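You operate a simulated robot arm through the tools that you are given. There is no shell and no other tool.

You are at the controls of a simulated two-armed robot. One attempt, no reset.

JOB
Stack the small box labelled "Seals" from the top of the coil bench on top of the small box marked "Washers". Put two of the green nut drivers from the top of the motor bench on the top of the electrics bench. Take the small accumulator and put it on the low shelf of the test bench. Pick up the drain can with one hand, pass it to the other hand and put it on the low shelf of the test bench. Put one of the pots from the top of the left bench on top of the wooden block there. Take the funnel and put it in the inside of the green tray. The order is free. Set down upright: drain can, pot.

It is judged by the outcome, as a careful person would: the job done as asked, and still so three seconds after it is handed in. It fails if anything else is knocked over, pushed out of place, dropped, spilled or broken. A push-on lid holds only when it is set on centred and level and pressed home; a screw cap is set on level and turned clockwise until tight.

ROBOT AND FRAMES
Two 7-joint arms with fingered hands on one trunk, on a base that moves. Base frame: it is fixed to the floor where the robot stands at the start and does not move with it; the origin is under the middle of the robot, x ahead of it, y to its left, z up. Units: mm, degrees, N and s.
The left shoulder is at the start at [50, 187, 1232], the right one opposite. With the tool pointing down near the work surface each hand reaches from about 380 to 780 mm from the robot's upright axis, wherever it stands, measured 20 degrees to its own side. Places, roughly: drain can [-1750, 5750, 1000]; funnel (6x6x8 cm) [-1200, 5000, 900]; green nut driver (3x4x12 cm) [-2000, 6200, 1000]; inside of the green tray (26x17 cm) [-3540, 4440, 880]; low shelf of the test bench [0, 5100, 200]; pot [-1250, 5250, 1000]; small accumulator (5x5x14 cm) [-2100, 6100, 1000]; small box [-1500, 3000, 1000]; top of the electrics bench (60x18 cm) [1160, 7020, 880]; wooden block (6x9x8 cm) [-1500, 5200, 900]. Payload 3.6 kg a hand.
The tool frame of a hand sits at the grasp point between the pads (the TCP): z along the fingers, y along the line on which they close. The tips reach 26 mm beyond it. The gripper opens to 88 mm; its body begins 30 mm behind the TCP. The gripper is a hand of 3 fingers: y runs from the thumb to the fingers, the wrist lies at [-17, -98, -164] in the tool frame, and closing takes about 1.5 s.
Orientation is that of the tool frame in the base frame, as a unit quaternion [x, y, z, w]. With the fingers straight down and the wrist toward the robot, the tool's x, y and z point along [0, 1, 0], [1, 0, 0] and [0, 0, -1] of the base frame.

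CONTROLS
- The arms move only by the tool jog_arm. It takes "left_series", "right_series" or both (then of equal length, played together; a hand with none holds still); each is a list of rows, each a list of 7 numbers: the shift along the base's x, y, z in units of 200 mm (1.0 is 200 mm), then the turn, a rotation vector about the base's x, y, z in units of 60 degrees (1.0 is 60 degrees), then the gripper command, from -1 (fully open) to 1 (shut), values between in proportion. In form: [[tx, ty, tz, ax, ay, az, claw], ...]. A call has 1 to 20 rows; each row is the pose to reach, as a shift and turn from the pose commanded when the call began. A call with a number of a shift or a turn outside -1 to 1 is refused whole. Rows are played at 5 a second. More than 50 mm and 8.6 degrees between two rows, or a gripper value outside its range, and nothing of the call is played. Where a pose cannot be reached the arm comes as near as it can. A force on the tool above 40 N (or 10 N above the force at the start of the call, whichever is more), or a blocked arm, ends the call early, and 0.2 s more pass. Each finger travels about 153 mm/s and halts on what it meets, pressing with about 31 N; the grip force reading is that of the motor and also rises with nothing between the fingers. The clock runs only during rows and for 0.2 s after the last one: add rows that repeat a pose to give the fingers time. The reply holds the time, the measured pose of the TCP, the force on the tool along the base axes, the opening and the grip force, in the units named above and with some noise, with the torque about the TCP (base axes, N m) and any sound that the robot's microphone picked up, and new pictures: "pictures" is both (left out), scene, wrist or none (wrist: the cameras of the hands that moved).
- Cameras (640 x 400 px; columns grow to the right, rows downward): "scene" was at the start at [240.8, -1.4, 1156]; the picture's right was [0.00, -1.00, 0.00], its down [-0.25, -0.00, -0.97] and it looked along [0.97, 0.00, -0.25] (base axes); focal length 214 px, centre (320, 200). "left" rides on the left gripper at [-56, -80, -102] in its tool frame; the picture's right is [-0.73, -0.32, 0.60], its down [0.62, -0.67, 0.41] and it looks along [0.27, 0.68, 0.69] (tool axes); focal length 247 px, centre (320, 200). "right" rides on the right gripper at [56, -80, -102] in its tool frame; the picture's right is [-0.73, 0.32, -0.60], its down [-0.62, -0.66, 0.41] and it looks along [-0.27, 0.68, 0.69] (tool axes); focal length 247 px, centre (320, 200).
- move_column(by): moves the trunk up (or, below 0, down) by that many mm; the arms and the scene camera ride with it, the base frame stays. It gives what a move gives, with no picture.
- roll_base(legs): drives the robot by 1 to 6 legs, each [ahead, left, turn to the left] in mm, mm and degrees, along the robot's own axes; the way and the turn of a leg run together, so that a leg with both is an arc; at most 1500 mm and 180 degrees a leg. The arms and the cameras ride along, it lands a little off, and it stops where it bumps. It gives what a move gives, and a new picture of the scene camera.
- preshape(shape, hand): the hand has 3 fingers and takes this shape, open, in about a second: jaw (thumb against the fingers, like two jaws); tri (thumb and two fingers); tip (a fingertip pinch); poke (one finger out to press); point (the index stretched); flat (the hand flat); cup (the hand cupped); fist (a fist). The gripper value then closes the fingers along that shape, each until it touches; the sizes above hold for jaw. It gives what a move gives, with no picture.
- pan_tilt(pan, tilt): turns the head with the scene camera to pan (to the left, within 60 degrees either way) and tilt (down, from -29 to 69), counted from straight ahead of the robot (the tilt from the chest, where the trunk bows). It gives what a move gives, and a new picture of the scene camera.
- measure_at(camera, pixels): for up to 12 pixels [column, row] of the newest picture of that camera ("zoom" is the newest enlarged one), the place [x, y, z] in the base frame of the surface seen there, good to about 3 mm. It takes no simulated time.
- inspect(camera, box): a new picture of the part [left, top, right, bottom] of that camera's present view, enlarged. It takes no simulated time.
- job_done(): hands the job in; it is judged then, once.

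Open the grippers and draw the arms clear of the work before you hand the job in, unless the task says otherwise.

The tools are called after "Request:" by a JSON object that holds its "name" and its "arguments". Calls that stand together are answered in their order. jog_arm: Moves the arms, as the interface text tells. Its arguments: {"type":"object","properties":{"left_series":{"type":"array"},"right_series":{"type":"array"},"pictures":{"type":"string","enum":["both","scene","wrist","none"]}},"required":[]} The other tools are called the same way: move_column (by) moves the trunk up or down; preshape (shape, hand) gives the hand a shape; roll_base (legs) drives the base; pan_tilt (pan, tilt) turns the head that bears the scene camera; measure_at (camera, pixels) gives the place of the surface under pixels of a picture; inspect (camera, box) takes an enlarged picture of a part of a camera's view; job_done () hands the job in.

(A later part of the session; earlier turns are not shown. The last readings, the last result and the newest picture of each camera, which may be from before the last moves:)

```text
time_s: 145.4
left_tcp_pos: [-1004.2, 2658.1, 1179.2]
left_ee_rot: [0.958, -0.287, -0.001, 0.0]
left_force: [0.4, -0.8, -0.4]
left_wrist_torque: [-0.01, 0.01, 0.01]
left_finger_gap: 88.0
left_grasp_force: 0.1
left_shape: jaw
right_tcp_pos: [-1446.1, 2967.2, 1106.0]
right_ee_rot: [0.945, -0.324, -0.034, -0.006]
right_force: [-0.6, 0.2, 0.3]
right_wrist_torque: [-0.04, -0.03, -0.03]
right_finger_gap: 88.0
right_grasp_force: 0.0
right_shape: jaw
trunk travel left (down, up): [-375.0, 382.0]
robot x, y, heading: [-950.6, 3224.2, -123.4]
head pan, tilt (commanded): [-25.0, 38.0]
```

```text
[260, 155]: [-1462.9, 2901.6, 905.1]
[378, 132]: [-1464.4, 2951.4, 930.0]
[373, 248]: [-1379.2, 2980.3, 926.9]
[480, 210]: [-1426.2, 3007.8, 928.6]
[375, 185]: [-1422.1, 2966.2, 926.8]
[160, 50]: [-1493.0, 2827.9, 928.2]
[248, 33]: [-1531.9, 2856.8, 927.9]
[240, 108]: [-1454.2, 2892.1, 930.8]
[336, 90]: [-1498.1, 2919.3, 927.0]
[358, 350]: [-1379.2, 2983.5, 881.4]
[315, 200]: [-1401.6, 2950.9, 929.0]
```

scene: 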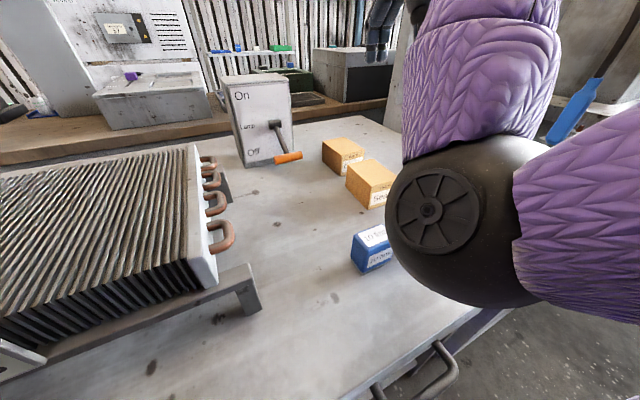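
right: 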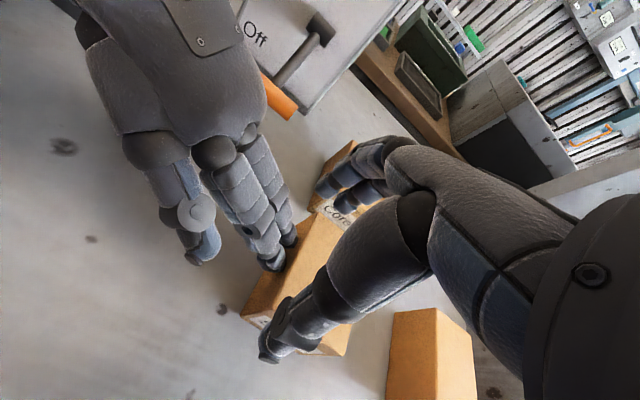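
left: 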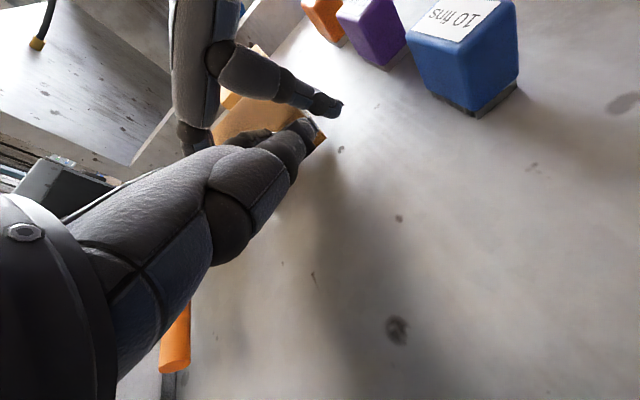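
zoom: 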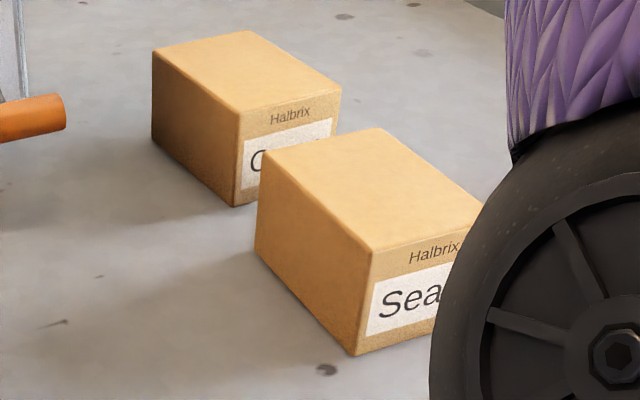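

Seals is now centred at (-1422, 2966), yaw ≈57°. I straighten the right hand to match and move above it.

Request:
{"name": "jog_arm", "arguments": {"right_series": [[0.02, 0, -0.1, -0.007, -0.015, 0.02, -1], [0.05, 0, -0.2, -0.014, -0.03, 0.04, -1], [0.08, -0.003, -0.3, -0.021, -0.045, 0.066, -1], [0.1, -0.005, -0.4, -0.0292, -0.059, 0.0878, -1], [0.1215, -0.0065, -0.53, -0.0292, -0.059, 0.0878, -1], [0.1215, -0.0065, -0.53, -0.0292, -0.059, 0.0878, -1]], "pictures": "both"}}

```text
time_s: 146.7
left_tcp_pos: [-1003.7, 2658.1, 1178.0]
left_ee_rot: [0.958, -0.287, 0.0, -0.001]
left_force: [0.1, -0.4, 0.2]
left_wrist_torque: [0.01, -0.03, 0.02]
left_finger_gap: 87.8
left_grasp_force: 0.2
left_shape: jaw
right_tcp_pos: [-1452.3, 2947.6, 1073.1]
right_ee_rot: [0.953, -0.291, -0.034, 0.073]
right_force: [0.7, -0.1, 0.3]
right_wrist_torque: [0.01, 0.04, 0.01]
right_finger_gap: 88.3
right_grasp_force: 0.1
right_shape: jaw
trunk travel left (down, up): [-375.0, 382.0]
robot x, y, heading: [-946.5, 3224.6, -123.3]
head pan, tilt (commanded): [-25.0, 38.0]
stopped in row 6 (right hand): the arm was blocked; the commanded pose is now the measured one
```

scene: 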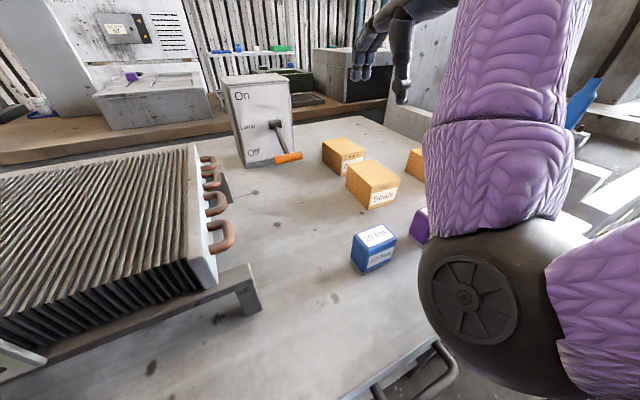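
right: 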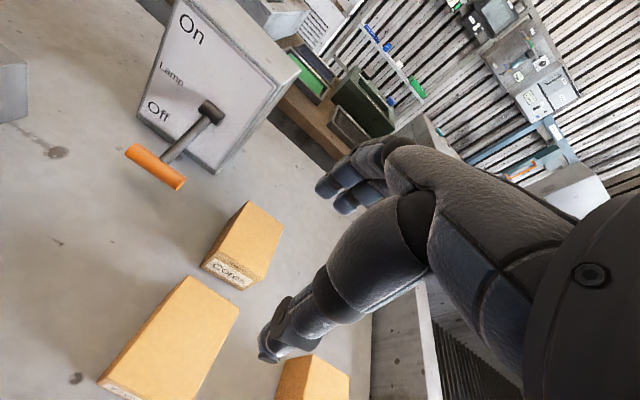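

Blocked once more, with the elbow low near the bench edge. I measure the elbow.

Request:
{"name": "measure_at", "arguments": {"camera": "scene", "pixels": [[480, 300], [440, 330], [500, 380], [560, 390], [430, 280], [500, 250], [600, 300], [620, 380]]}}

Request:
{"name": "pan_tilt", "arguments": {"pan": -35, "tilt": 69}}

```text
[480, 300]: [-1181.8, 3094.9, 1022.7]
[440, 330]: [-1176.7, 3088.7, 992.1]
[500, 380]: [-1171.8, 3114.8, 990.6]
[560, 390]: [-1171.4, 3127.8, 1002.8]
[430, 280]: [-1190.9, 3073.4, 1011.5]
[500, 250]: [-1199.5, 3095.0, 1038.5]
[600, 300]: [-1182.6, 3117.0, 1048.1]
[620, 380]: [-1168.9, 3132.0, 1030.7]
```

```text
time_s: 147.6
left_tcp_pos: [-1004.2, 2658.4, 1178.8]
left_ee_rot: [0.958, -0.287, 0.0, -0.001]
left_force: [0.3, 0.4, 0.4]
left_wrist_torque: [0.04, 0.02, 0.02]
left_finger_gap: 88.0
left_grasp_force: 0.0
left_shape: jaw
right_tcp_pos: [-1452.8, 2948.4, 1072.4]
right_ee_rot: [0.953, -0.291, -0.033, 0.073]
right_force: [-0.3, -0.3, 0.0]
right_wrist_torque: [0.01, 0.04, -0.02]
right_finger_gap: 88.1
right_grasp_force: 0.0
right_shape: jaw
trunk travel left (down, up): [-375.0, 382.0]
robot x, y, heading: [-947.0, 3229.0, -123.6]
head pan, tilt (commanded): [-35.0, 68.8]
```

scene: 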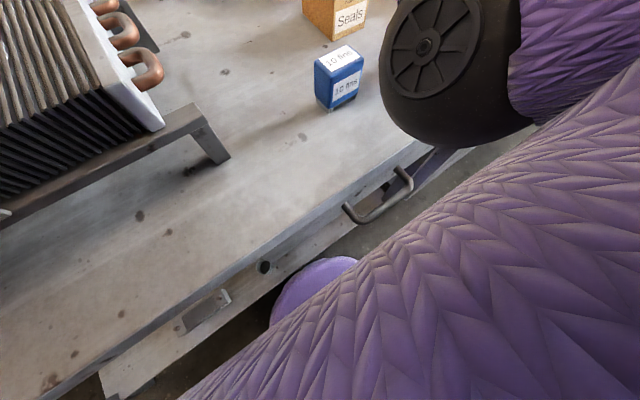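

The upper arm is pressed on my chest rather than on any object. I back the base 150 mm so the arm works more extended, then move the hand outward to let the elbow swing out.

Request:
{"name": "roll_base", "arguments": {"legs": [[-150, 0, 0]]}}

Request:
{"name": "jog_arm", "arguments": {"right_series": [[-0.12, -0.02, 0.1, 0, 0, 0, -1], [-0.24, -0.04, 0.2, 0, 0, 0, -1], [-0.36, -0.06, 0.3, 0, 0, 0, -1], [-0.48, -0.08, 0.4, 0, 0, 0, -1], [-0.6, -0.1, 0.5, 0, 0, 0, -1], [-0.6, -0.1, 0.5, 0, 0, 0, -1]], "pictures": "none"}}

Request:
{"name": "pan_tilt", "arguments": {"pan": -35, "tilt": 25}}

```text
time_s: 149.0
left_tcp_pos: [-919.6, 2783.8, 1179.7]
left_ee_rot: [0.958, -0.286, 0.0, 0.0]
left_force: [-0.7, 0.1, -0.5]
left_wrist_torque: [-0.03, 0.0, 0.01]
left_finger_gap: 88.0
left_grasp_force: 0.0
left_shape: jaw
right_tcp_pos: [-1368.4, 3073.0, 1073.0]
right_ee_rot: [0.954, -0.29, -0.033, 0.073]
right_force: [0.2, -0.5, 0.0]
right_wrist_torque: [0.0, 0.03, 0.0]
right_finger_gap: 88.2
right_grasp_force: 0.1
right_shape: jaw
trunk travel left (down, up): [-375.0, 382.0]
robot x, y, heading: [-864.1, 3352.0, -123.3]
head pan, tilt (commanded): [-35.0, 68.8]
```

scene: 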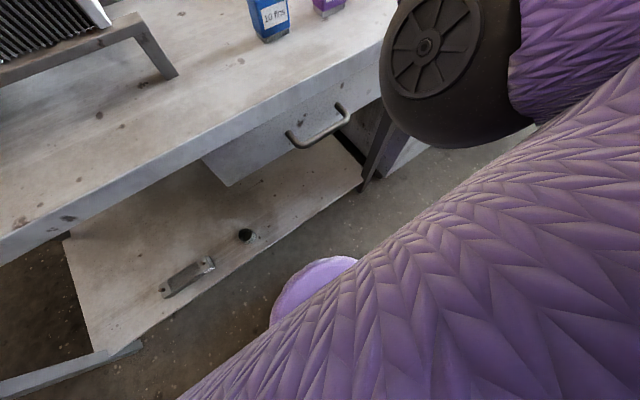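

```text
time_s: 150.4
left_tcp_pos: [-920.8, 2783.2, 1178.6]
left_ee_rot: [0.958, -0.286, 0.0, 0.0]
left_force: [0.2, 0.6, 0.0]
left_wrist_torque: [0.01, 0.0, -0.04]
left_finger_gap: 87.9
left_grasp_force: 0.2
left_shape: jaw
right_tcp_pos: [-1489.6, 3052.4, 1172.0]
right_ee_rot: [0.953, -0.291, -0.034, 0.072]
right_force: [0.4, -0.5, -0.3]
right_wrist_torque: [-0.02, 0.01, -0.02]
right_finger_gap: 87.9
right_grasp_force: 0.0
right_shape: jaw
trunk travel left (down, up): [-375.0, 382.0]
robot x, y, heading: [-865.3, 3351.3, -123.5]
head pan, tilt (commanded): [-35.0, 68.8]
```

```text
time_s: 151.5
left_tcp_pos: [-920.5, 2783.3, 1179.2]
left_ee_rot: [0.958, -0.286, -0.001, 0.0]
left_force: [-0.4, 0.3, -0.1]
left_wrist_torque: [0.02, -0.01, 0.0]
left_finger_gap: 87.8
left_grasp_force: 0.1
left_shape: jaw
right_tcp_pos: [-1489.1, 3051.7, 1172.1]
right_ee_rot: [0.953, -0.29, -0.034, 0.073]
right_force: [0.3, 0.5, 0.0]
right_wrist_torque: [-0.01, -0.02, 0.0]
right_finger_gap: 88.3
right_grasp_force: 0.1
right_shape: jaw
trunk travel left (down, up): [-375.0, 382.0]
robot x, y, heading: [-864.8, 3349.9, -123.2]
head pan, tilt (commanded): [-35.0, 25.0]
```

scene: 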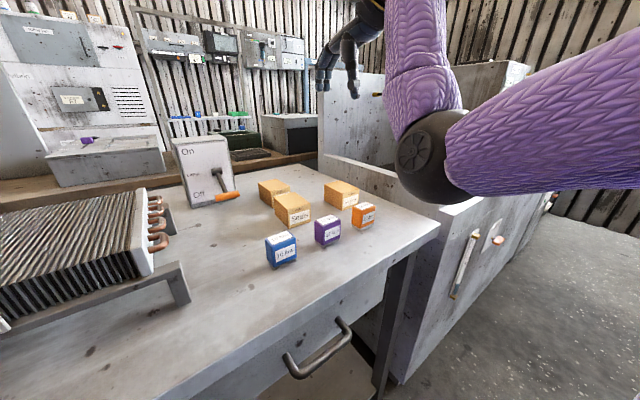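

Good, the elbow is out. I zoom on the boxes for exact poses.

Request:
{"name": "inspect", "arguments": {"camera": "scene", "box": [250, 165, 390, 250]}}

Request:
{"name": "measure_at", "arguments": {"camera": "zoom", "pixels": [[115, 140], [200, 118], [190, 195], [283, 172], [195, 155], [343, 78], [435, 75], [412, 125], [505, 115], [430, 95], [80, 75], [160, 70]]}}

```text
4.57 times, centred on (320, 208) of scene
```

zoom: 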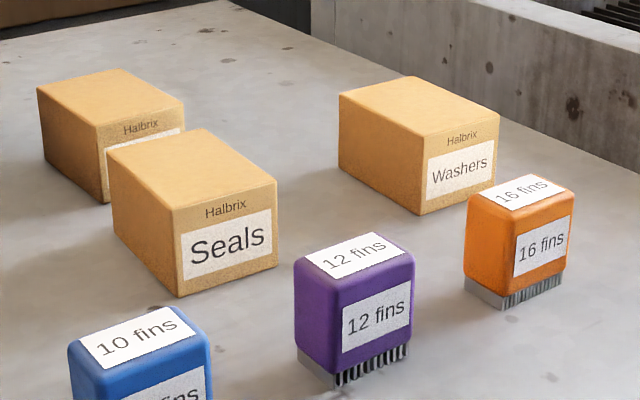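

```text
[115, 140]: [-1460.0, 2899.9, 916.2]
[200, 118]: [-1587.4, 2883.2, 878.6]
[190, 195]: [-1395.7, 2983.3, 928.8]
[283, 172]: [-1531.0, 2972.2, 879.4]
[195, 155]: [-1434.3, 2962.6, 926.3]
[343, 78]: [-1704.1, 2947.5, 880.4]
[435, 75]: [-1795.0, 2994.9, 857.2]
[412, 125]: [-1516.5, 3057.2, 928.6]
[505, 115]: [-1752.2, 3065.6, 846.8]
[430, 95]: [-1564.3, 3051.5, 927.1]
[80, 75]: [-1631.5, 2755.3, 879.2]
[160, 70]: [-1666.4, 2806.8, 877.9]
```

Request:
{"name": "measure_at", "arguments": {"camera": "zoom", "pixels": [[114, 152], [203, 132], [177, 205], [273, 181], [192, 168], [343, 95], [413, 79], [426, 133], [495, 118], [418, 106], [180, 292], [272, 262]]}}

```text
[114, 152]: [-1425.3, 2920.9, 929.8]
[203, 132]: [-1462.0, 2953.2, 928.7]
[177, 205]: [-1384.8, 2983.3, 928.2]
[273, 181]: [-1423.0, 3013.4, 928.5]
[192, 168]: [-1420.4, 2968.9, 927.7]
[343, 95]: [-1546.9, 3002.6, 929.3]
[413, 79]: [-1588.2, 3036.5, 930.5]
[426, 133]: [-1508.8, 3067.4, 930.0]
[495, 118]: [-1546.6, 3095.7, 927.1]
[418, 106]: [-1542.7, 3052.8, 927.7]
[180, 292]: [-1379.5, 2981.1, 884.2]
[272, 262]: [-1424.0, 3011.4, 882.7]
```

Seals centre (-1423.8, 2967.7), yaw 56.5°. I straighten the hand and move to 80 mm above it.

Request:
{"name": "jog_arm", "arguments": {"right_series": [[0.05, -0.06, -0.1, 0.02, -0.017, 0, -1], [0.1, -0.13, -0.22, 0.04, -0.034, 0, -1], [0.16, -0.2, -0.34, 0.06, -0.051, 0.001, -1], [0.21, -0.27, -0.46, 0.08, -0.068, 0.002, -1], [0.26, -0.34, -0.6, 0.1, -0.088, 0.003, -1], [0.3275, -0.4215, -0.72, 0.1146, -0.1026, 0.0034, -1], [0.3275, -0.4215, -0.81, 0.1146, -0.1026, 0.0034, -1], [0.3275, -0.4215, -0.81, 0.1146, -0.1026, 0.0034, -1]], "pictures": "both"}}

```text
time_s: 153.3
left_tcp_pos: [-921.0, 2782.9, 1179.5]
left_ee_rot: [0.958, -0.286, -0.001, -0.001]
left_force: [-0.6, -0.3, 0.0]
left_wrist_torque: [-0.05, 0.03, 0.01]
left_finger_gap: 87.7
left_grasp_force: 0.1
left_shape: jaw
right_tcp_pos: [-1422.4, 2968.2, 1009.6]
right_ee_rot: [0.957, -0.29, 0.0, 0.0]
right_force: [1.1, -0.1, 0.1]
right_wrist_torque: [-0.01, -0.01, 0.0]
right_finger_gap: 88.1
right_grasp_force: 0.1
right_shape: jaw
trunk travel left (down, up): [-375.0, 382.0]
robot x, y, heading: [-864.9, 3349.7, -123.5]
head pan, tilt (commanded): [-35.0, 25.0]
```

scene: 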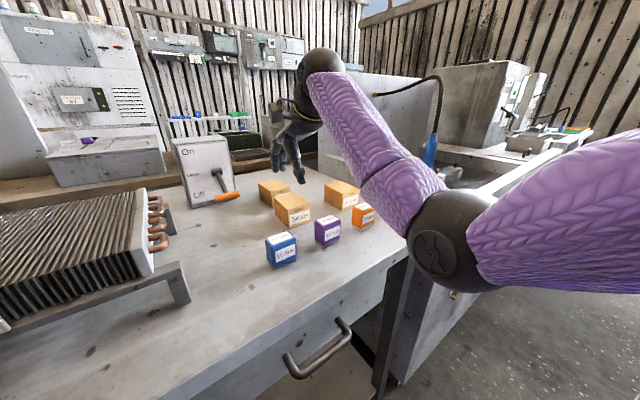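
right: 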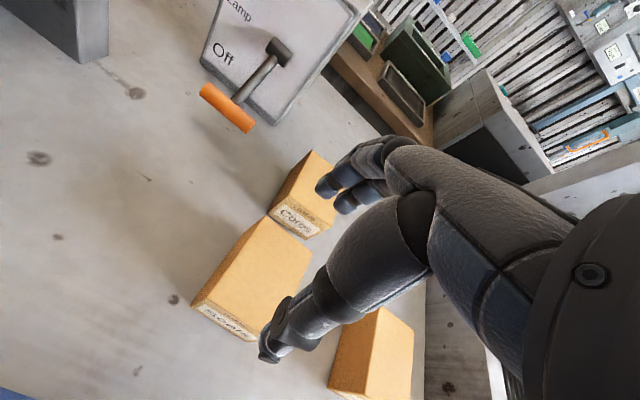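

Well aligned. I descend to z≈923 (only 6 mm below the box top), watching the force.

Request:
{"name": "jog_arm", "arguments": {"right_series": [[-0.006, -0.003, -0.12, 0, 0, 0, -1], [-0.006, -0.003, -0.24, 0, 0, 0, -1], [-0.006, -0.003, -0.34, 0, 0, 0, -1], [-0.006, -0.003, -0.4, 0, 0, 0, -1], [-0.006, -0.003, -0.43, 0, 0, 0, -1], [-0.006, -0.003, -0.43, 0, 0, 0, -1]], "pictures": "none"}}

Request:
{"name": "inspect", "arguments": {"camera": "scene", "box": [240, 120, 380, 260]}}

```text
time_s: 154.7
left_tcp_pos: [-921.1, 2782.5, 1179.8]
left_ee_rot: [0.958, -0.287, 0.0, 0.0]
left_force: [-0.7, 0.1, 0.6]
left_wrist_torque: [0.01, -0.01, -0.04]
left_finger_gap: 88.1
left_grasp_force: 0.0
left_shape: jaw
right_tcp_pos: [-1426.1, 2967.2, 923.7]
right_ee_rot: [0.957, -0.29, 0.001, -0.001]
right_force: [0.7, 0.9, 2.9]
right_wrist_torque: [0.04, -0.01, 0.0]
right_finger_gap: 88.0
right_grasp_force: 0.0
right_shape: jaw
trunk travel left (down, up): [-375.0, 382.0]
robot x, y, heading: [-867.2, 3352.3, -123.4]
head pan, tilt (commanded): [-35.0, 25.0]
```

```text
2.86 times, centred on (310, 190) of scene
```

zoom: 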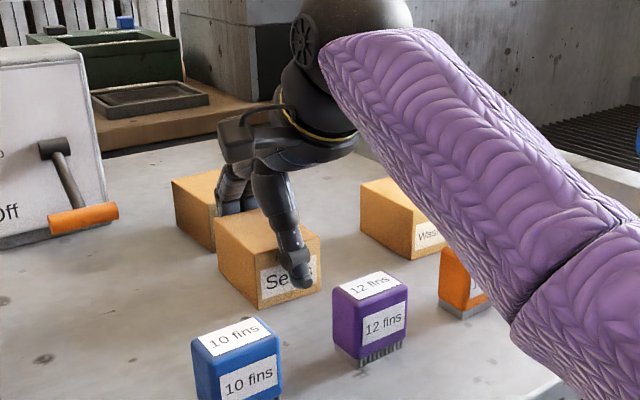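

A 2.9 N touch shows; I rise 4 mm, shift 2 mm toward the thumb side to centre, and close.

Request:
{"name": "jog_arm", "arguments": {"right_series": [[0.006, 0.008, 0.02, 0, 0, 0, -1], [0.006, 0.008, 0.02, 0, 0, 0, -1]], "pictures": "none"}}

Request:
{"name": "jog_arm", "arguments": {"right_series": [[0, 0, 0, 0, 0, 0, -0.6], [0, 0, 0, 0, 0, 0, -0.2], [0, 0, 0, 0, 0, 0, 0.3], [0, 0, 0, 0, 0, 0, 1], [0, 0, 0, 0, 0, 0, 1], [0, 0, 0, 0, 0, 0, 1], [0, 0, 0, 0, 0, 0, 1], [0, 0, 0, 0, 0, 0, 1]], "pictures": "none"}}

Request:
{"name": "inspect", "arguments": {"camera": "scene", "box": [240, 120, 380, 260]}}

```text
time_s: 155.3
left_tcp_pos: [-920.2, 2782.9, 1178.2]
left_ee_rot: [0.958, -0.287, 0.001, 0.0]
left_force: [0.0, -0.5, -0.5]
left_wrist_torque: [0.02, 0.0, 0.01]
left_finger_gap: 87.7
left_grasp_force: 0.0
left_shape: jaw
right_tcp_pos: [-1423.2, 2969.9, 927.1]
right_ee_rot: [0.957, -0.29, 0.0, 0.0]
right_force: [0.2, 0.1, -0.3]
right_wrist_torque: [0.02, 0.03, -0.01]
right_finger_gap: 88.1
right_grasp_force: 0.0
right_shape: jaw
trunk travel left (down, up): [-375.0, 382.0]
robot x, y, heading: [-864.2, 3348.8, -123.6]
head pan, tilt (commanded): [-35.0, 25.0]
```

```text
time_s: 157.1
left_tcp_pos: [-920.7, 2782.3, 1178.8]
left_ee_rot: [0.958, -0.286, 0.0, 0.0]
left_force: [-0.3, -0.3, 0.2]
left_wrist_torque: [-0.01, 0.01, -0.03]
left_finger_gap: 87.9
left_grasp_force: 0.0
left_shape: jaw
right_tcp_pos: [-1423.4, 2968.8, 926.5]
right_ee_rot: [0.957, -0.29, 0.0, -0.001]
right_force: [-0.4, -0.3, 0.9]
right_wrist_torque: [0.0, 0.0, 0.04]
right_finger_gap: 77.3
right_grasp_force: 30.3
right_shape: jaw
trunk travel left (down, up): [-375.0, 382.0]
robot x, y, heading: [-863.5, 3351.2, -123.2]
head pan, tilt (commanded): [-35.0, 25.0]
```

```text
2.86 times, centred on (310, 190) of scene
```

zoom: 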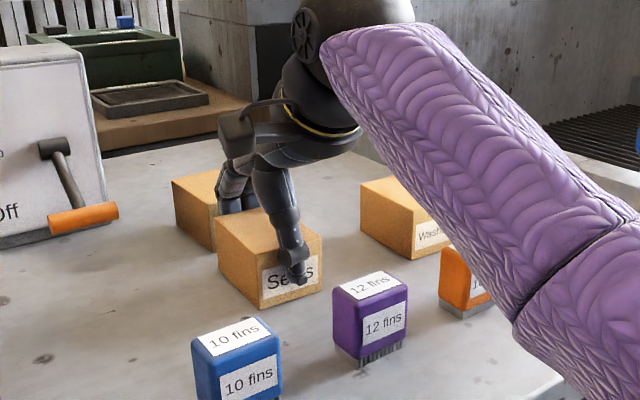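

Gripped with gap 77 mm, 30 N. I lift 90 mm and check that it's held level.

Request:
{"name": "jog_arm", "arguments": {"right_series": [[0, 0, 0.05, 0, 0, 0, 1], [0, 0, 0.15, 0, 0, 0, 1], [0, 0, 0.3, 0, 0, 0, 1], [0, 0, 0.45, 0, 0, 0, 1], [0, 0, 0.45, 0, 0, 0, 1]], "pictures": "both"}}

Request:
{"name": "inspect", "arguments": {"camera": "scene", "box": [240, 100, 380, 240]}}

```text
time_s: 158.3
left_tcp_pos: [-920.0, 2782.3, 1179.6]
left_ee_rot: [0.958, -0.287, 0.0, -0.001]
left_force: [-0.2, 0.4, 0.3]
left_wrist_torque: [-0.03, 0.02, 0.0]
left_finger_gap: 87.9
left_grasp_force: 0.0
left_shape: jaw
right_tcp_pos: [-1425.7, 2968.2, 1015.9]
right_ee_rot: [0.957, -0.29, 0.001, -0.001]
right_force: [0.2, -0.8, -1.8]
right_wrist_torque: [0.03, 0.01, 0.05]
right_finger_gap: 77.4
right_grasp_force: 30.7
right_shape: jaw
trunk travel left (down, up): [-375.0, 382.0]
robot x, y, heading: [-864.7, 3348.8, -123.5]
head pan, tilt (commanded): [-35.0, 25.0]
```

scene: 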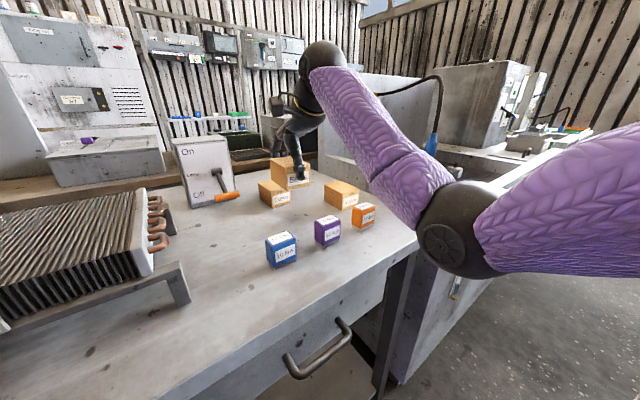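
right: 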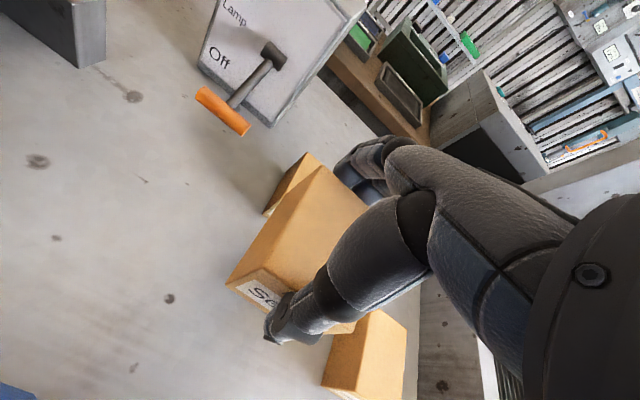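

```text
2.86 times, centred on (310, 170) of scene
```

zoom: 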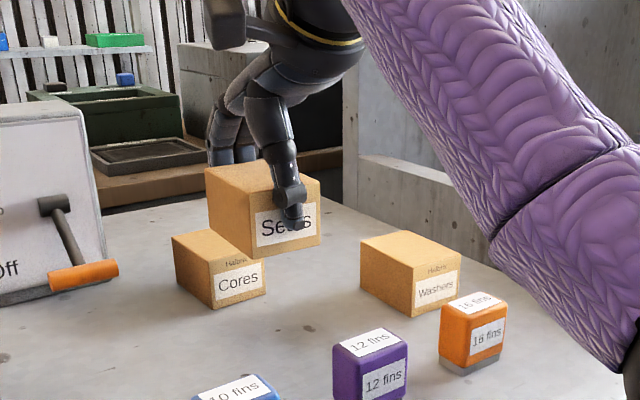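

Held level. I carry it laterally to above Washers.

Request:
{"name": "jog_arm", "arguments": {"right_series": [[-0.12, 0.08, 0, 0, 0, 0, 1], [-0.25, 0.165, 0, 0, 0, 0, 1], [-0.38, 0.25, 0, 0, 0, 0, 1], [-0.5, 0.335, 0, 0, 0, 0, 1], [-0.6175, 0.4165, 0, 0, 0, 0, 1], [-0.6175, 0.4165, 0, 0, 0, 0, 1]], "pictures": "both"}}

Request:
{"name": "inspect", "arguments": {"camera": "scene", "box": [280, 110, 400, 240]}}

```text
time_s: 159.7
left_tcp_pos: [-919.7, 2782.6, 1178.8]
left_ee_rot: [0.958, -0.287, -0.001, 0.0]
left_force: [0.2, 0.9, 0.9]
left_wrist_torque: [0.03, -0.01, -0.01]
left_finger_gap: 87.9
left_grasp_force: 0.0
left_shape: jaw
right_tcp_pos: [-1548.0, 3051.9, 1017.9]
right_ee_rot: [0.957, -0.29, 0.0, -0.001]
right_force: [0.0, -0.1, -0.8]
right_wrist_torque: [-0.01, 0.05, 0.0]
right_finger_gap: 77.1
right_grasp_force: 31.3
right_shape: jaw
trunk travel left (down, up): [-375.0, 382.0]
robot x, y, heading: [-864.7, 3352.8, -123.6]
head pan, tilt (commanded): [-35.0, 25.0]
```

scene: 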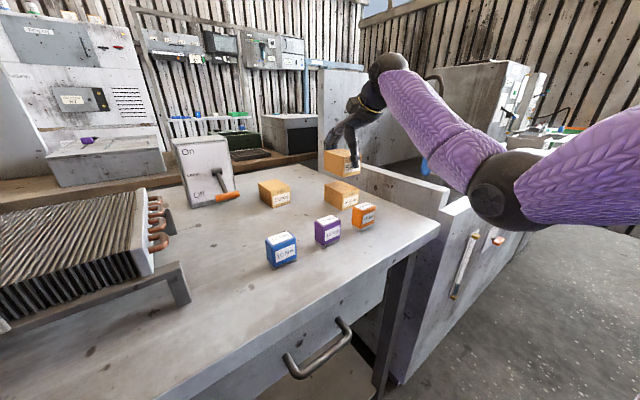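
right: 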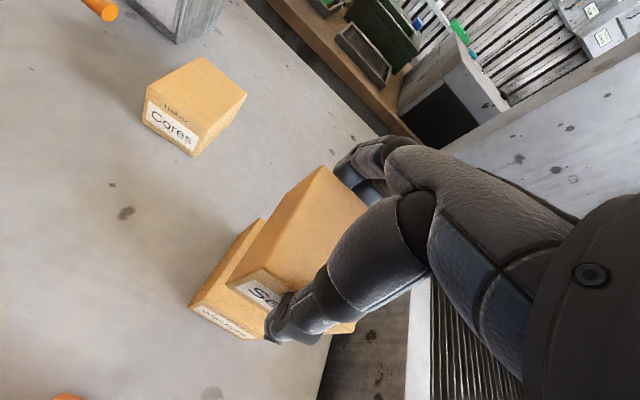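

```text
3.08 times, centred on (340, 175) of scene
```

zoom: 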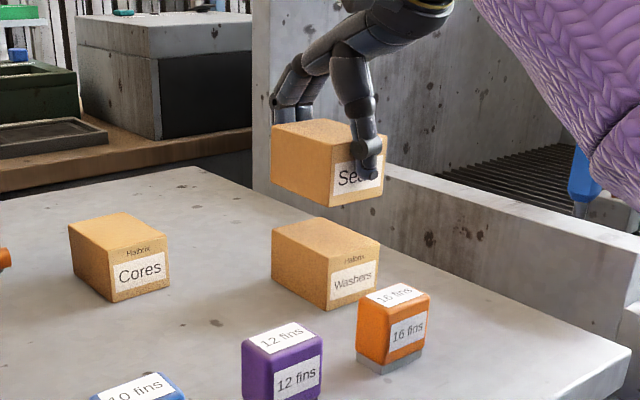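

Aligned over Washers. I lower 35 mm, check, then the last bit.

Request:
{"name": "jog_arm", "arguments": {"right_series": [[0, 0, -0.06, 0, 0, 0, 1], [0, 0, -0.12, 0, 0, 0, 1], [0, 0, -0.17, 0, 0, 0, 1], [0, 0, -0.17, 0, 0, 0, 1]], "pictures": "none"}}

Request:
{"name": "inspect", "arguments": {"camera": "scene", "box": [300, 130, 390, 230]}}

Request:
{"name": "measure_at", "arguments": {"camera": "zoom", "pixels": [[170, 215], [250, 255], [165, 260], [250, 300], [175, 190], [262, 230], [170, 285], [258, 330]]}}

```text
time_s: 160.7
left_tcp_pos: [-919.7, 2784.3, 1179.9]
left_ee_rot: [0.958, -0.286, 0.001, -0.001]
left_force: [0.3, 0.1, 0.6]
left_wrist_torque: [-0.01, 0.01, 0.01]
left_finger_gap: 88.1
left_grasp_force: 0.1
left_shape: jaw
right_tcp_pos: [-1547.8, 3052.2, 982.9]
right_ee_rot: [0.957, -0.29, 0.0, -0.001]
right_force: [0.2, 0.1, -1.1]
right_wrist_torque: [-0.03, -0.02, 0.01]
right_finger_gap: 77.2
right_grasp_force: 31.2
right_shape: jaw
trunk travel left (down, up): [-375.0, 382.0]
robot x, y, heading: [-862.6, 3346.9, -123.3]
head pan, tilt (commanded): [-35.0, 25.0]
```

```text
4.00 times, centred on (345, 180) of scene
```

zoom: 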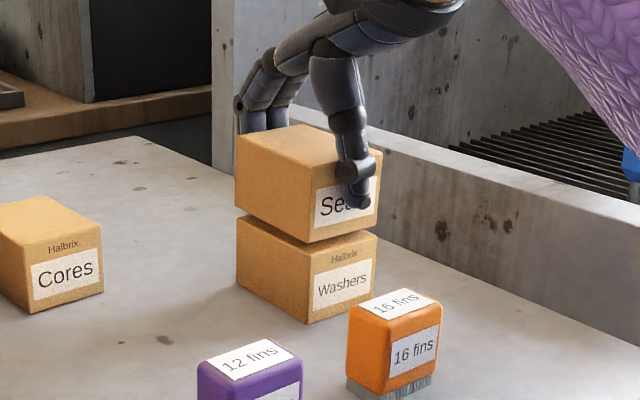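

```text
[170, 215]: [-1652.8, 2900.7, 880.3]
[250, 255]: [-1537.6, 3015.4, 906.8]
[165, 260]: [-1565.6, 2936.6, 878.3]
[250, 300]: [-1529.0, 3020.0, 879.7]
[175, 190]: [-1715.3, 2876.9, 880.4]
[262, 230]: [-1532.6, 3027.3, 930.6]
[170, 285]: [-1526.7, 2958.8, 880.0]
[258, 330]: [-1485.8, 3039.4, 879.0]
```

Edges line up nicely in the picture with ~4 mm gap. I lower the last 5 mm slowly.

Request:
{"name": "jog_arm", "arguments": {"right_series": [[0, 0, -0.01, 0, 0, 0, 1], [0, 0, -0.018, 0, 0, 0, 1], [0, 0, -0.024, 0, 0, 0, 1], [0, 0, -0.024, 0, 0, 0, 1]], "pictures": "none"}}

Request:
{"name": "inspect", "arguments": {"camera": "scene", "box": [300, 130, 390, 230]}}

```text
time_s: 161.7
left_tcp_pos: [-920.7, 2783.1, 1178.7]
left_ee_rot: [0.958, -0.287, 0.001, 0.0]
left_force: [-0.6, -0.8, -1.1]
left_wrist_torque: [0.0, 0.0, -0.01]
left_finger_gap: 88.1
left_grasp_force: 0.0
left_shape: jaw
right_tcp_pos: [-1548.1, 3052.8, 978.0]
right_ee_rot: [0.957, -0.29, 0.001, 0.0]
right_force: [0.1, 0.2, -0.8]
right_wrist_torque: [0.02, 0.02, -0.01]
right_finger_gap: 77.3
right_grasp_force: 30.8
right_shape: jaw
trunk travel left (down, up): [-375.0, 382.0]
robot x, y, heading: [-863.3, 3352.2, -123.1]
head pan, tilt (commanded): [-35.0, 25.0]
```

```text
4.00 times, centred on (345, 180) of scene
```

zoom: 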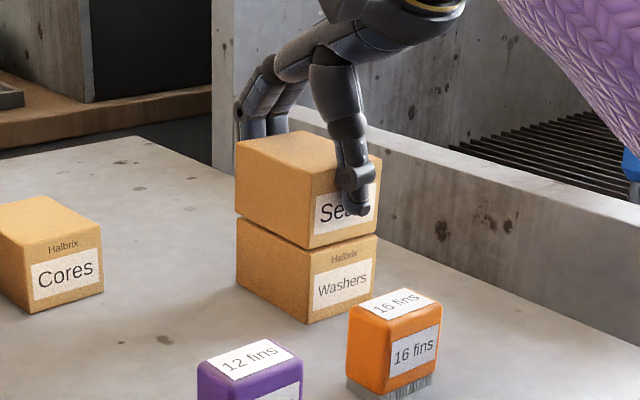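

Request:
{"name": "jog_arm", "arguments": {"right_series": [[0, 0, -0.006, 0, 0, 0, 1], [0, 0, -0.009, 0, 0, 0, 1], [0, 0, -0.009, 0, 0, 0, 1]], "pictures": "none"}}

```text
time_s: 162.5
left_tcp_pos: [-920.0, 2783.2, 1180.4]
left_ee_rot: [0.958, -0.287, 0.001, 0.0]
left_force: [0.5, -0.4, -0.4]
left_wrist_torque: [0.02, -0.04, 0.03]
left_finger_gap: 87.9
left_grasp_force: 0.0
left_shape: jaw
right_tcp_pos: [-1547.4, 3052.8, 977.6]
right_ee_rot: [0.957, -0.29, 0.001, -0.001]
right_force: [-0.4, 0.5, -0.2]
right_wrist_torque: [0.03, -0.02, 0.0]
right_finger_gap: 77.3
right_grasp_force: 31.4
right_shape: jaw
trunk travel left (down, up): [-375.0, 382.0]
robot x, y, heading: [-863.8, 3356.1, -123.4]
head pan, tilt (commanded): [-35.0, 25.0]
```

Practically at contact. I open the hand slowly and rise just 6 mm to check the box stays behind this time.

Request:
{"name": "jog_arm", "arguments": {"right_series": [[0, 0, 0, 0, 0, 0, 0.3], [0, 0, 0, 0, 0, 0, -0.3], [0, 0, 0, 0, 0, 0, -0.7], [0, 0, 0, 0, 0, 0, -1], [0, 0, 0, 0, 0, 0, -1], [0, 0, 0, 0, 0, 0, -1], [0, 0, 0.015, 0, 0, 0, -1], [0, 0, 0.04, 0, 0, 0, -1]], "pictures": "none"}}

Request:
{"name": "inspect", "arguments": {"camera": "scene", "box": [300, 130, 390, 230]}}

```text
time_s: 164.3
left_tcp_pos: [-919.7, 2783.6, 1179.1]
left_ee_rot: [0.958, -0.287, 0.0, 0.0]
left_force: [0.2, 0.6, -0.4]
left_wrist_torque: [0.01, -0.04, 0.0]
left_finger_gap: 88.0
left_grasp_force: 0.2
left_shape: jaw
right_tcp_pos: [-1547.9, 3052.0, 984.7]
right_ee_rot: [0.957, -0.29, -0.001, -0.001]
right_force: [-0.1, 0.3, 0.1]
right_wrist_torque: [-0.01, 0.0, 0.02]
right_finger_gap: 88.1
right_grasp_force: 0.0
right_shape: jaw
trunk travel left (down, up): [-375.0, 382.0]
robot x, y, heading: [-863.2, 3354.0, -123.3]
head pan, tilt (commanded): [-35.0, 25.0]
```

```text
4.00 times, centred on (345, 180) of scene
```

zoom: 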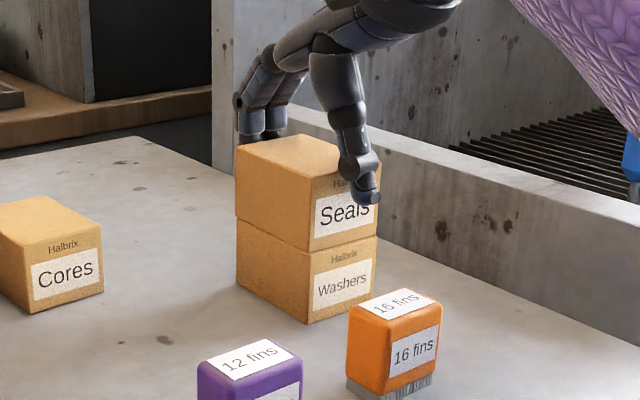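

The box stays on Washers, well aligned. I raise the right hand clear.

Request:
{"name": "jog_arm", "arguments": {"right_series": [[0, 0, 0.1, 0, 0, 0, -1], [0, 0, 0.25, 0, 0, 0, -1], [0, 0, 0.45, 0, 0, 0, -1], [0, 0, 0.65, 0, 0, 0, -1], [0, 0, 0.85, 0, 0, 0, -1], [0, 0, 1.0, 0, 0, 0, -1]], "pictures": "scene"}}

```text
time_s: 165.7
left_tcp_pos: [-919.8, 2783.2, 1179.3]
left_ee_rot: [0.958, -0.286, -0.001, 0.0]
left_force: [0.3, -0.7, 1.0]
left_wrist_torque: [0.01, 0.0, 0.02]
left_finger_gap: 87.8
left_grasp_force: 0.1
left_shape: jaw
right_tcp_pos: [-1548.0, 3052.3, 1184.8]
right_ee_rot: [0.957, -0.29, 0.001, -0.001]
right_force: [0.4, -0.1, 0.0]
right_wrist_torque: [0.02, 0.01, 0.01]
right_finger_gap: 88.2
right_grasp_force: 0.0
right_shape: jaw
trunk travel left (down, up): [-375.0, 382.0]
robot x, y, heading: [-864.2, 3351.2, -123.4]
head pan, tilt (commanded): [-35.0, 25.0]
```

scene: 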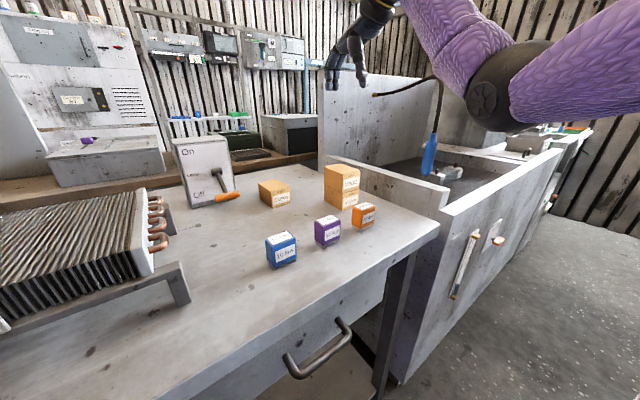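

Stack done. I bring the right hand back to a tucked ready position, before driving back into the aisle.

Request:
{"name": "jog_arm", "arguments": {"right_series": [[0.15, -0.02, 0, 0, 0, 0, -1], [0.3, -0.04, 0, 0, 0, 0, -1], [0.45, -0.06, 0, 0, 0, 0, -1], [0.6, -0.08, 0, 0, 0, 0, -1], [0.75, -0.1, 0.02, 0, 0, 0, -1], [0.9, -0.12, 0.04, 0, 0, 0, -1], [1.0, -0.13, 0.06, 0, 0, 0, -1]], "pictures": "none"}}

Request:
{"name": "roll_base", "arguments": {"legs": [[-280, 0, 0]]}}

```text
time_s: 167.3
left_tcp_pos: [-920.9, 2784.4, 1178.4]
left_ee_rot: [0.958, -0.286, 0.0, 0.0]
left_force: [-0.1, -0.5, -0.5]
left_wrist_torque: [0.0, 0.01, -0.02]
left_finger_gap: 88.1
left_grasp_force: 0.1
left_shape: jaw
right_tcp_pos: [-1346.5, 3026.8, 1197.2]
right_ee_rot: [0.957, -0.289, 0.0, -0.002]
right_force: [0.5, -0.8, 0.5]
right_wrist_torque: [-0.01, 0.0, -0.01]
right_finger_gap: 87.8
right_grasp_force: 0.1
right_shape: jaw
trunk travel left (down, up): [-375.0, 382.0]
robot x, y, heading: [-863.7, 3351.0, -123.2]
head pan, tilt (commanded): [-35.0, 25.0]
```

```text
time_s: 169.3
left_tcp_pos: [-764.6, 3021.2, 1180.0]
left_ee_rot: [0.958, -0.286, 0.0, 0.0]
left_force: [0.0, -0.3, 0.2]
left_wrist_torque: [-0.05, 0.01, -0.01]
left_finger_gap: 87.9
left_grasp_force: 0.0
left_shape: jaw
right_tcp_pos: [-1190.6, 3264.2, 1196.1]
right_ee_rot: [0.957, -0.291, 0.0, -0.001]
right_force: [0.2, 0.1, 0.3]
right_wrist_torque: [-0.02, 0.0, 0.0]
right_finger_gap: 88.0
right_grasp_force: 0.0
right_shape: jaw
trunk travel left (down, up): [-375.0, 382.0]
robot x, y, heading: [-711.3, 3587.4, -123.5]
head pan, tilt (commanded): [-35.0, 25.0]
```

scene: 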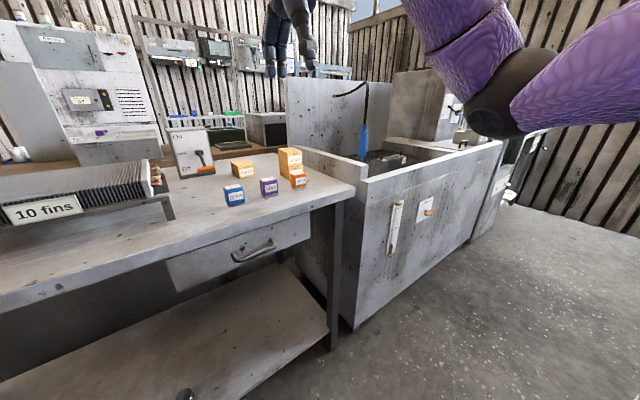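

Seals and Washers sit stacked at (290,165). I slide along the aisle to the right and turn around to face the Drain/left bench.

Request:
{"name": "roll_base", "arguments": {"legs": [[50, -1150, 0], [0, 0, -90], [0, 0, -90]]}}

Request:
{"name": "pan_tilt", "arguments": {"pan": 0, "tilt": 25}}

```text
time_s: 182.8
left_tcp_pos: [-1651.1, 4756.3, 1179.6]
left_ee_rot: [0.282, 0.959, -0.001, -0.001]
left_force: [0.8, -0.4, 0.4]
left_wrist_torque: [0.02, -0.02, 0.02]
left_finger_gap: 88.1
left_grasp_force: 0.1
left_shape: jaw
right_tcp_pos: [-1223.4, 4516.4, 1196.9]
right_ee_rot: [0.286, 0.958, -0.001, -0.001]
right_force: [0.4, 0.0, -0.8]
right_wrist_torque: [-0.01, 0.0, -0.01]
right_finger_gap: 88.2
right_grasp_force: 0.0
right_shape: jaw
trunk travel left (down, up): [-375.0, 382.0]
robot x, y, heading: [-1704.7, 4187.6, 56.9]
head pan, tilt (commanded): [-35.0, 25.0]
```

scene: 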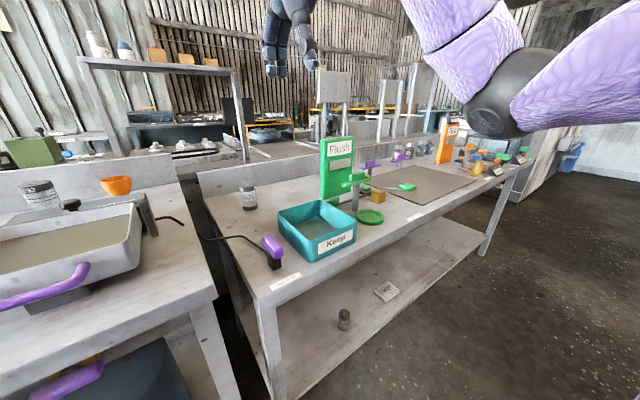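

```text
time_s: 183.8
left_tcp_pos: [-1651.2, 4758.1, 1178.9]
left_ee_rot: [0.283, 0.959, 0.0, 0.0]
left_force: [0.7, -0.4, 0.1]
left_wrist_torque: [0.0, 0.0, -0.05]
left_finger_gap: 87.8
left_grasp_force: 0.1
left_shape: jaw
right_tcp_pos: [-1222.7, 4517.9, 1196.9]
right_ee_rot: [0.286, 0.958, -0.001, 0.0]
right_force: [-1.3, -0.4, -0.2]
right_wrist_torque: [-0.03, 0.0, -0.02]
right_finger_gap: 88.0
right_grasp_force: 0.0
right_shape: jaw
trunk travel left (down, up): [-375.0, 382.0]
robot x, y, heading: [-1699.3, 4190.2, 57.1]
head pan, tilt (commanded): [0.0, 25.0]
```

scene: 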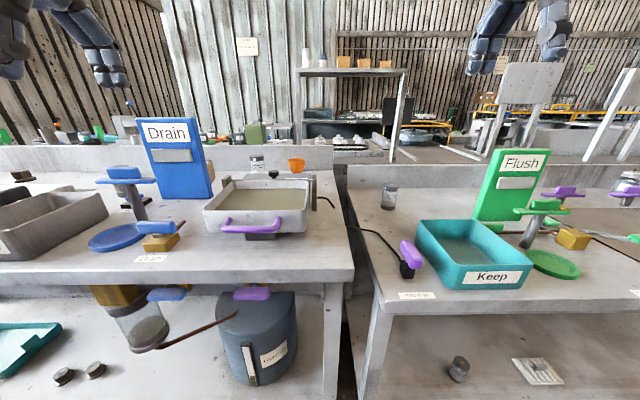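

I see the Drain station with a pan, the orange funnel at (297,163) and a jar at (257,162). I zoom in on this bench.

Request:
{"name": "inspect", "arguments": {"camera": "scene", "box": [200, 130, 360, 240]}}

Request:
{"name": "inspect", "arguments": {"camera": "scene", "box": [0, 110, 160, 220]}}

Request:
{"name": "inspect", "arguments": {"camera": "scene", "box": [210, 80, 400, 200]}}

Request:
{"name": "measure_at", "arguments": {"camera": "scene", "pixels": [[297, 163], [257, 162], [273, 175], [388, 195], [260, 200], [210, 185], [305, 215], [180, 275], [340, 275], [265, 235], [170, 130], [300, 150]]}}

```text
3.64 times, centred on (280, 185) of scene
```

zoom: 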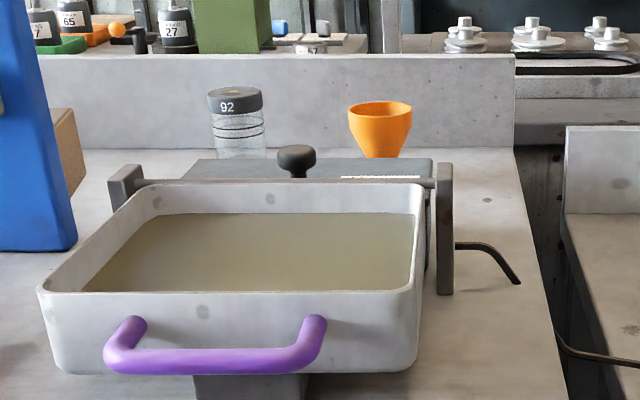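

```text
3.64 times, centred on (80, 165) of scene
```

zoom: 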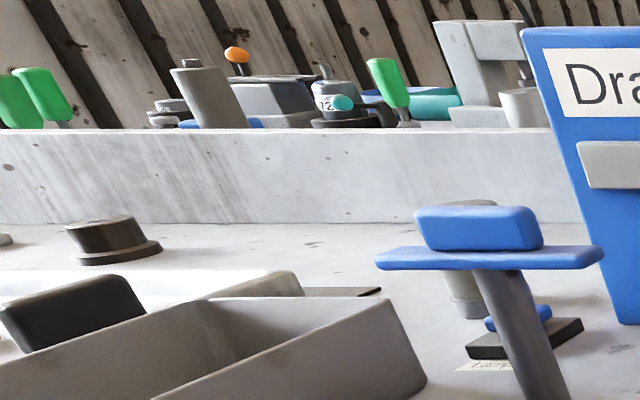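

```text
3.33 times, centred on (305, 140) of scene
```

zoom: 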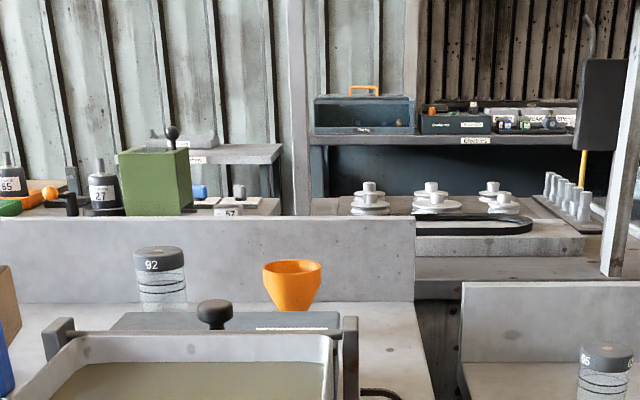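

```text
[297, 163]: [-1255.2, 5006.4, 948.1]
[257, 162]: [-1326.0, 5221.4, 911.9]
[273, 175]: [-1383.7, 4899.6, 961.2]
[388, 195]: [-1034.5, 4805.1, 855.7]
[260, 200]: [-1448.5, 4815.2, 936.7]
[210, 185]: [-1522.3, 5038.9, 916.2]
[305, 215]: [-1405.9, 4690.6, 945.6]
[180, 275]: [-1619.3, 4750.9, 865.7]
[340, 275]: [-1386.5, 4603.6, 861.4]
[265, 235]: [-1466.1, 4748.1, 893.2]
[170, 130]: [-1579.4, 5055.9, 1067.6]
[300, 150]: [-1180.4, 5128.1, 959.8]
```

I re-zoom to measure the jar lid "92", the funnel rim, the wooden block and the riser.

Request:
{"name": "inspect", "arguments": {"camera": "scene", "box": [200, 130, 360, 240]}}

Request:
{"name": "measure_at", "arguments": {"camera": "zoom", "pixels": [[235, 95], [235, 108], [250, 105], [218, 105], [380, 104], [360, 120], [405, 120], [382, 145], [65, 130], [70, 160], [450, 100], [235, 150]]}}

```text
3.64 times, centred on (280, 185) of scene
```

zoom: 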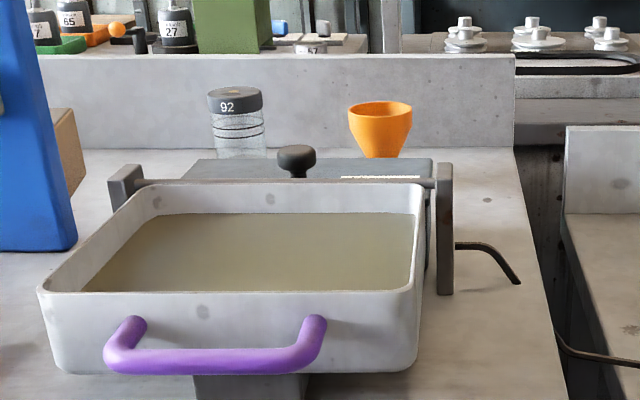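

```text
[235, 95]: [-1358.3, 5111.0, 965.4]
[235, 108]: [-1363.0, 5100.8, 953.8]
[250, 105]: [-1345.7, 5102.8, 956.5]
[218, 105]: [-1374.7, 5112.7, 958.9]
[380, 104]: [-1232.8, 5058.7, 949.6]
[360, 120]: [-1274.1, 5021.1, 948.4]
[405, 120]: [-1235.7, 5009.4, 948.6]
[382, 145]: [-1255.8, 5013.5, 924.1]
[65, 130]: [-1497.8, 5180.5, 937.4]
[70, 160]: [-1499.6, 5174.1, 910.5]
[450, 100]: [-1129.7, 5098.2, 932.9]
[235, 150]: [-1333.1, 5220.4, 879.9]
```

The jar, funnel and block are ~440 mm in from the bench's front edge. I tilt down to see how close my base can get.

Request:
{"name": "pan_tilt", "arguments": {"pan": 0, "tilt": 60}}

Request:
{"name": "measure_at", "arguments": {"camera": "scene", "pixels": [[320, 100], [100, 100], [250, 200], [150, 200], [320, 200], [320, 250], [200, 60], [400, 60], [450, 200], [500, 100], [330, 150], [60, 200]]}}

```text
time_s: 184.8
left_tcp_pos: [-1651.4, 4755.9, 1177.7]
left_ee_rot: [0.283, 0.959, -0.001, -0.001]
left_force: [-0.5, 0.5, 0.0]
left_wrist_torque: [0.0, -0.02, 0.01]
left_finger_gap: 87.9
left_grasp_force: 0.0
left_shape: jaw
right_tcp_pos: [-1221.7, 4515.8, 1196.5]
right_ee_rot: [0.287, 0.958, -0.001, -0.001]
right_force: [0.2, 0.6, -0.1]
right_wrist_torque: [0.01, 0.03, 0.01]
right_finger_gap: 87.9
right_grasp_force: 0.1
right_shape: jaw
trunk travel left (down, up): [-375.0, 382.0]
robot x, y, heading: [-1701.3, 4185.9, 57.3]
head pan, tilt (commanded): [0.0, 60.0]
```

scene: 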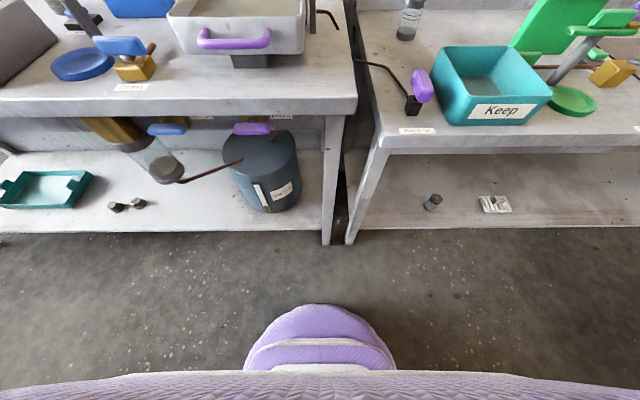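

```text
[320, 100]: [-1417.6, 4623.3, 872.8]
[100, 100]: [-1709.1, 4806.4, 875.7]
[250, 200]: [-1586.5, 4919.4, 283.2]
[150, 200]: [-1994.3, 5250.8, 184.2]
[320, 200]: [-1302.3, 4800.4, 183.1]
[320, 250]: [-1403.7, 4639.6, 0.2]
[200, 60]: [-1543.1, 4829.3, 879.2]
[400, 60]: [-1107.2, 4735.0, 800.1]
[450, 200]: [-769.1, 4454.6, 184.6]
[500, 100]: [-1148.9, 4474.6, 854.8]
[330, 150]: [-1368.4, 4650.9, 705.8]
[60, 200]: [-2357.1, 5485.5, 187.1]
```

Request:
{"name": "measure_at", "arguments": {"camera": "scene", "pixels": [[60, 230], [150, 230], [250, 230], [300, 232], [328, 240], [350, 240], [500, 226], [170, 175], [265, 205], [100, 130], [240, 125], [320, 310]]}}

```text
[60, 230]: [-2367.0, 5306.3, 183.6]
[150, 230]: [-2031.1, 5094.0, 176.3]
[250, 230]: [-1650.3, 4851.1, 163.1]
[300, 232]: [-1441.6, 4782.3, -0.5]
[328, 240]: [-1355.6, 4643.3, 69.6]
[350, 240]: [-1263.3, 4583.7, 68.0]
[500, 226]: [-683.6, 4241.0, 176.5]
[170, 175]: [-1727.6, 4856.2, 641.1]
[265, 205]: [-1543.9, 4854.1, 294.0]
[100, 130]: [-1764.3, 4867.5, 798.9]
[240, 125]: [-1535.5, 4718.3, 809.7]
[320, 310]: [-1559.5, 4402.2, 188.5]
```

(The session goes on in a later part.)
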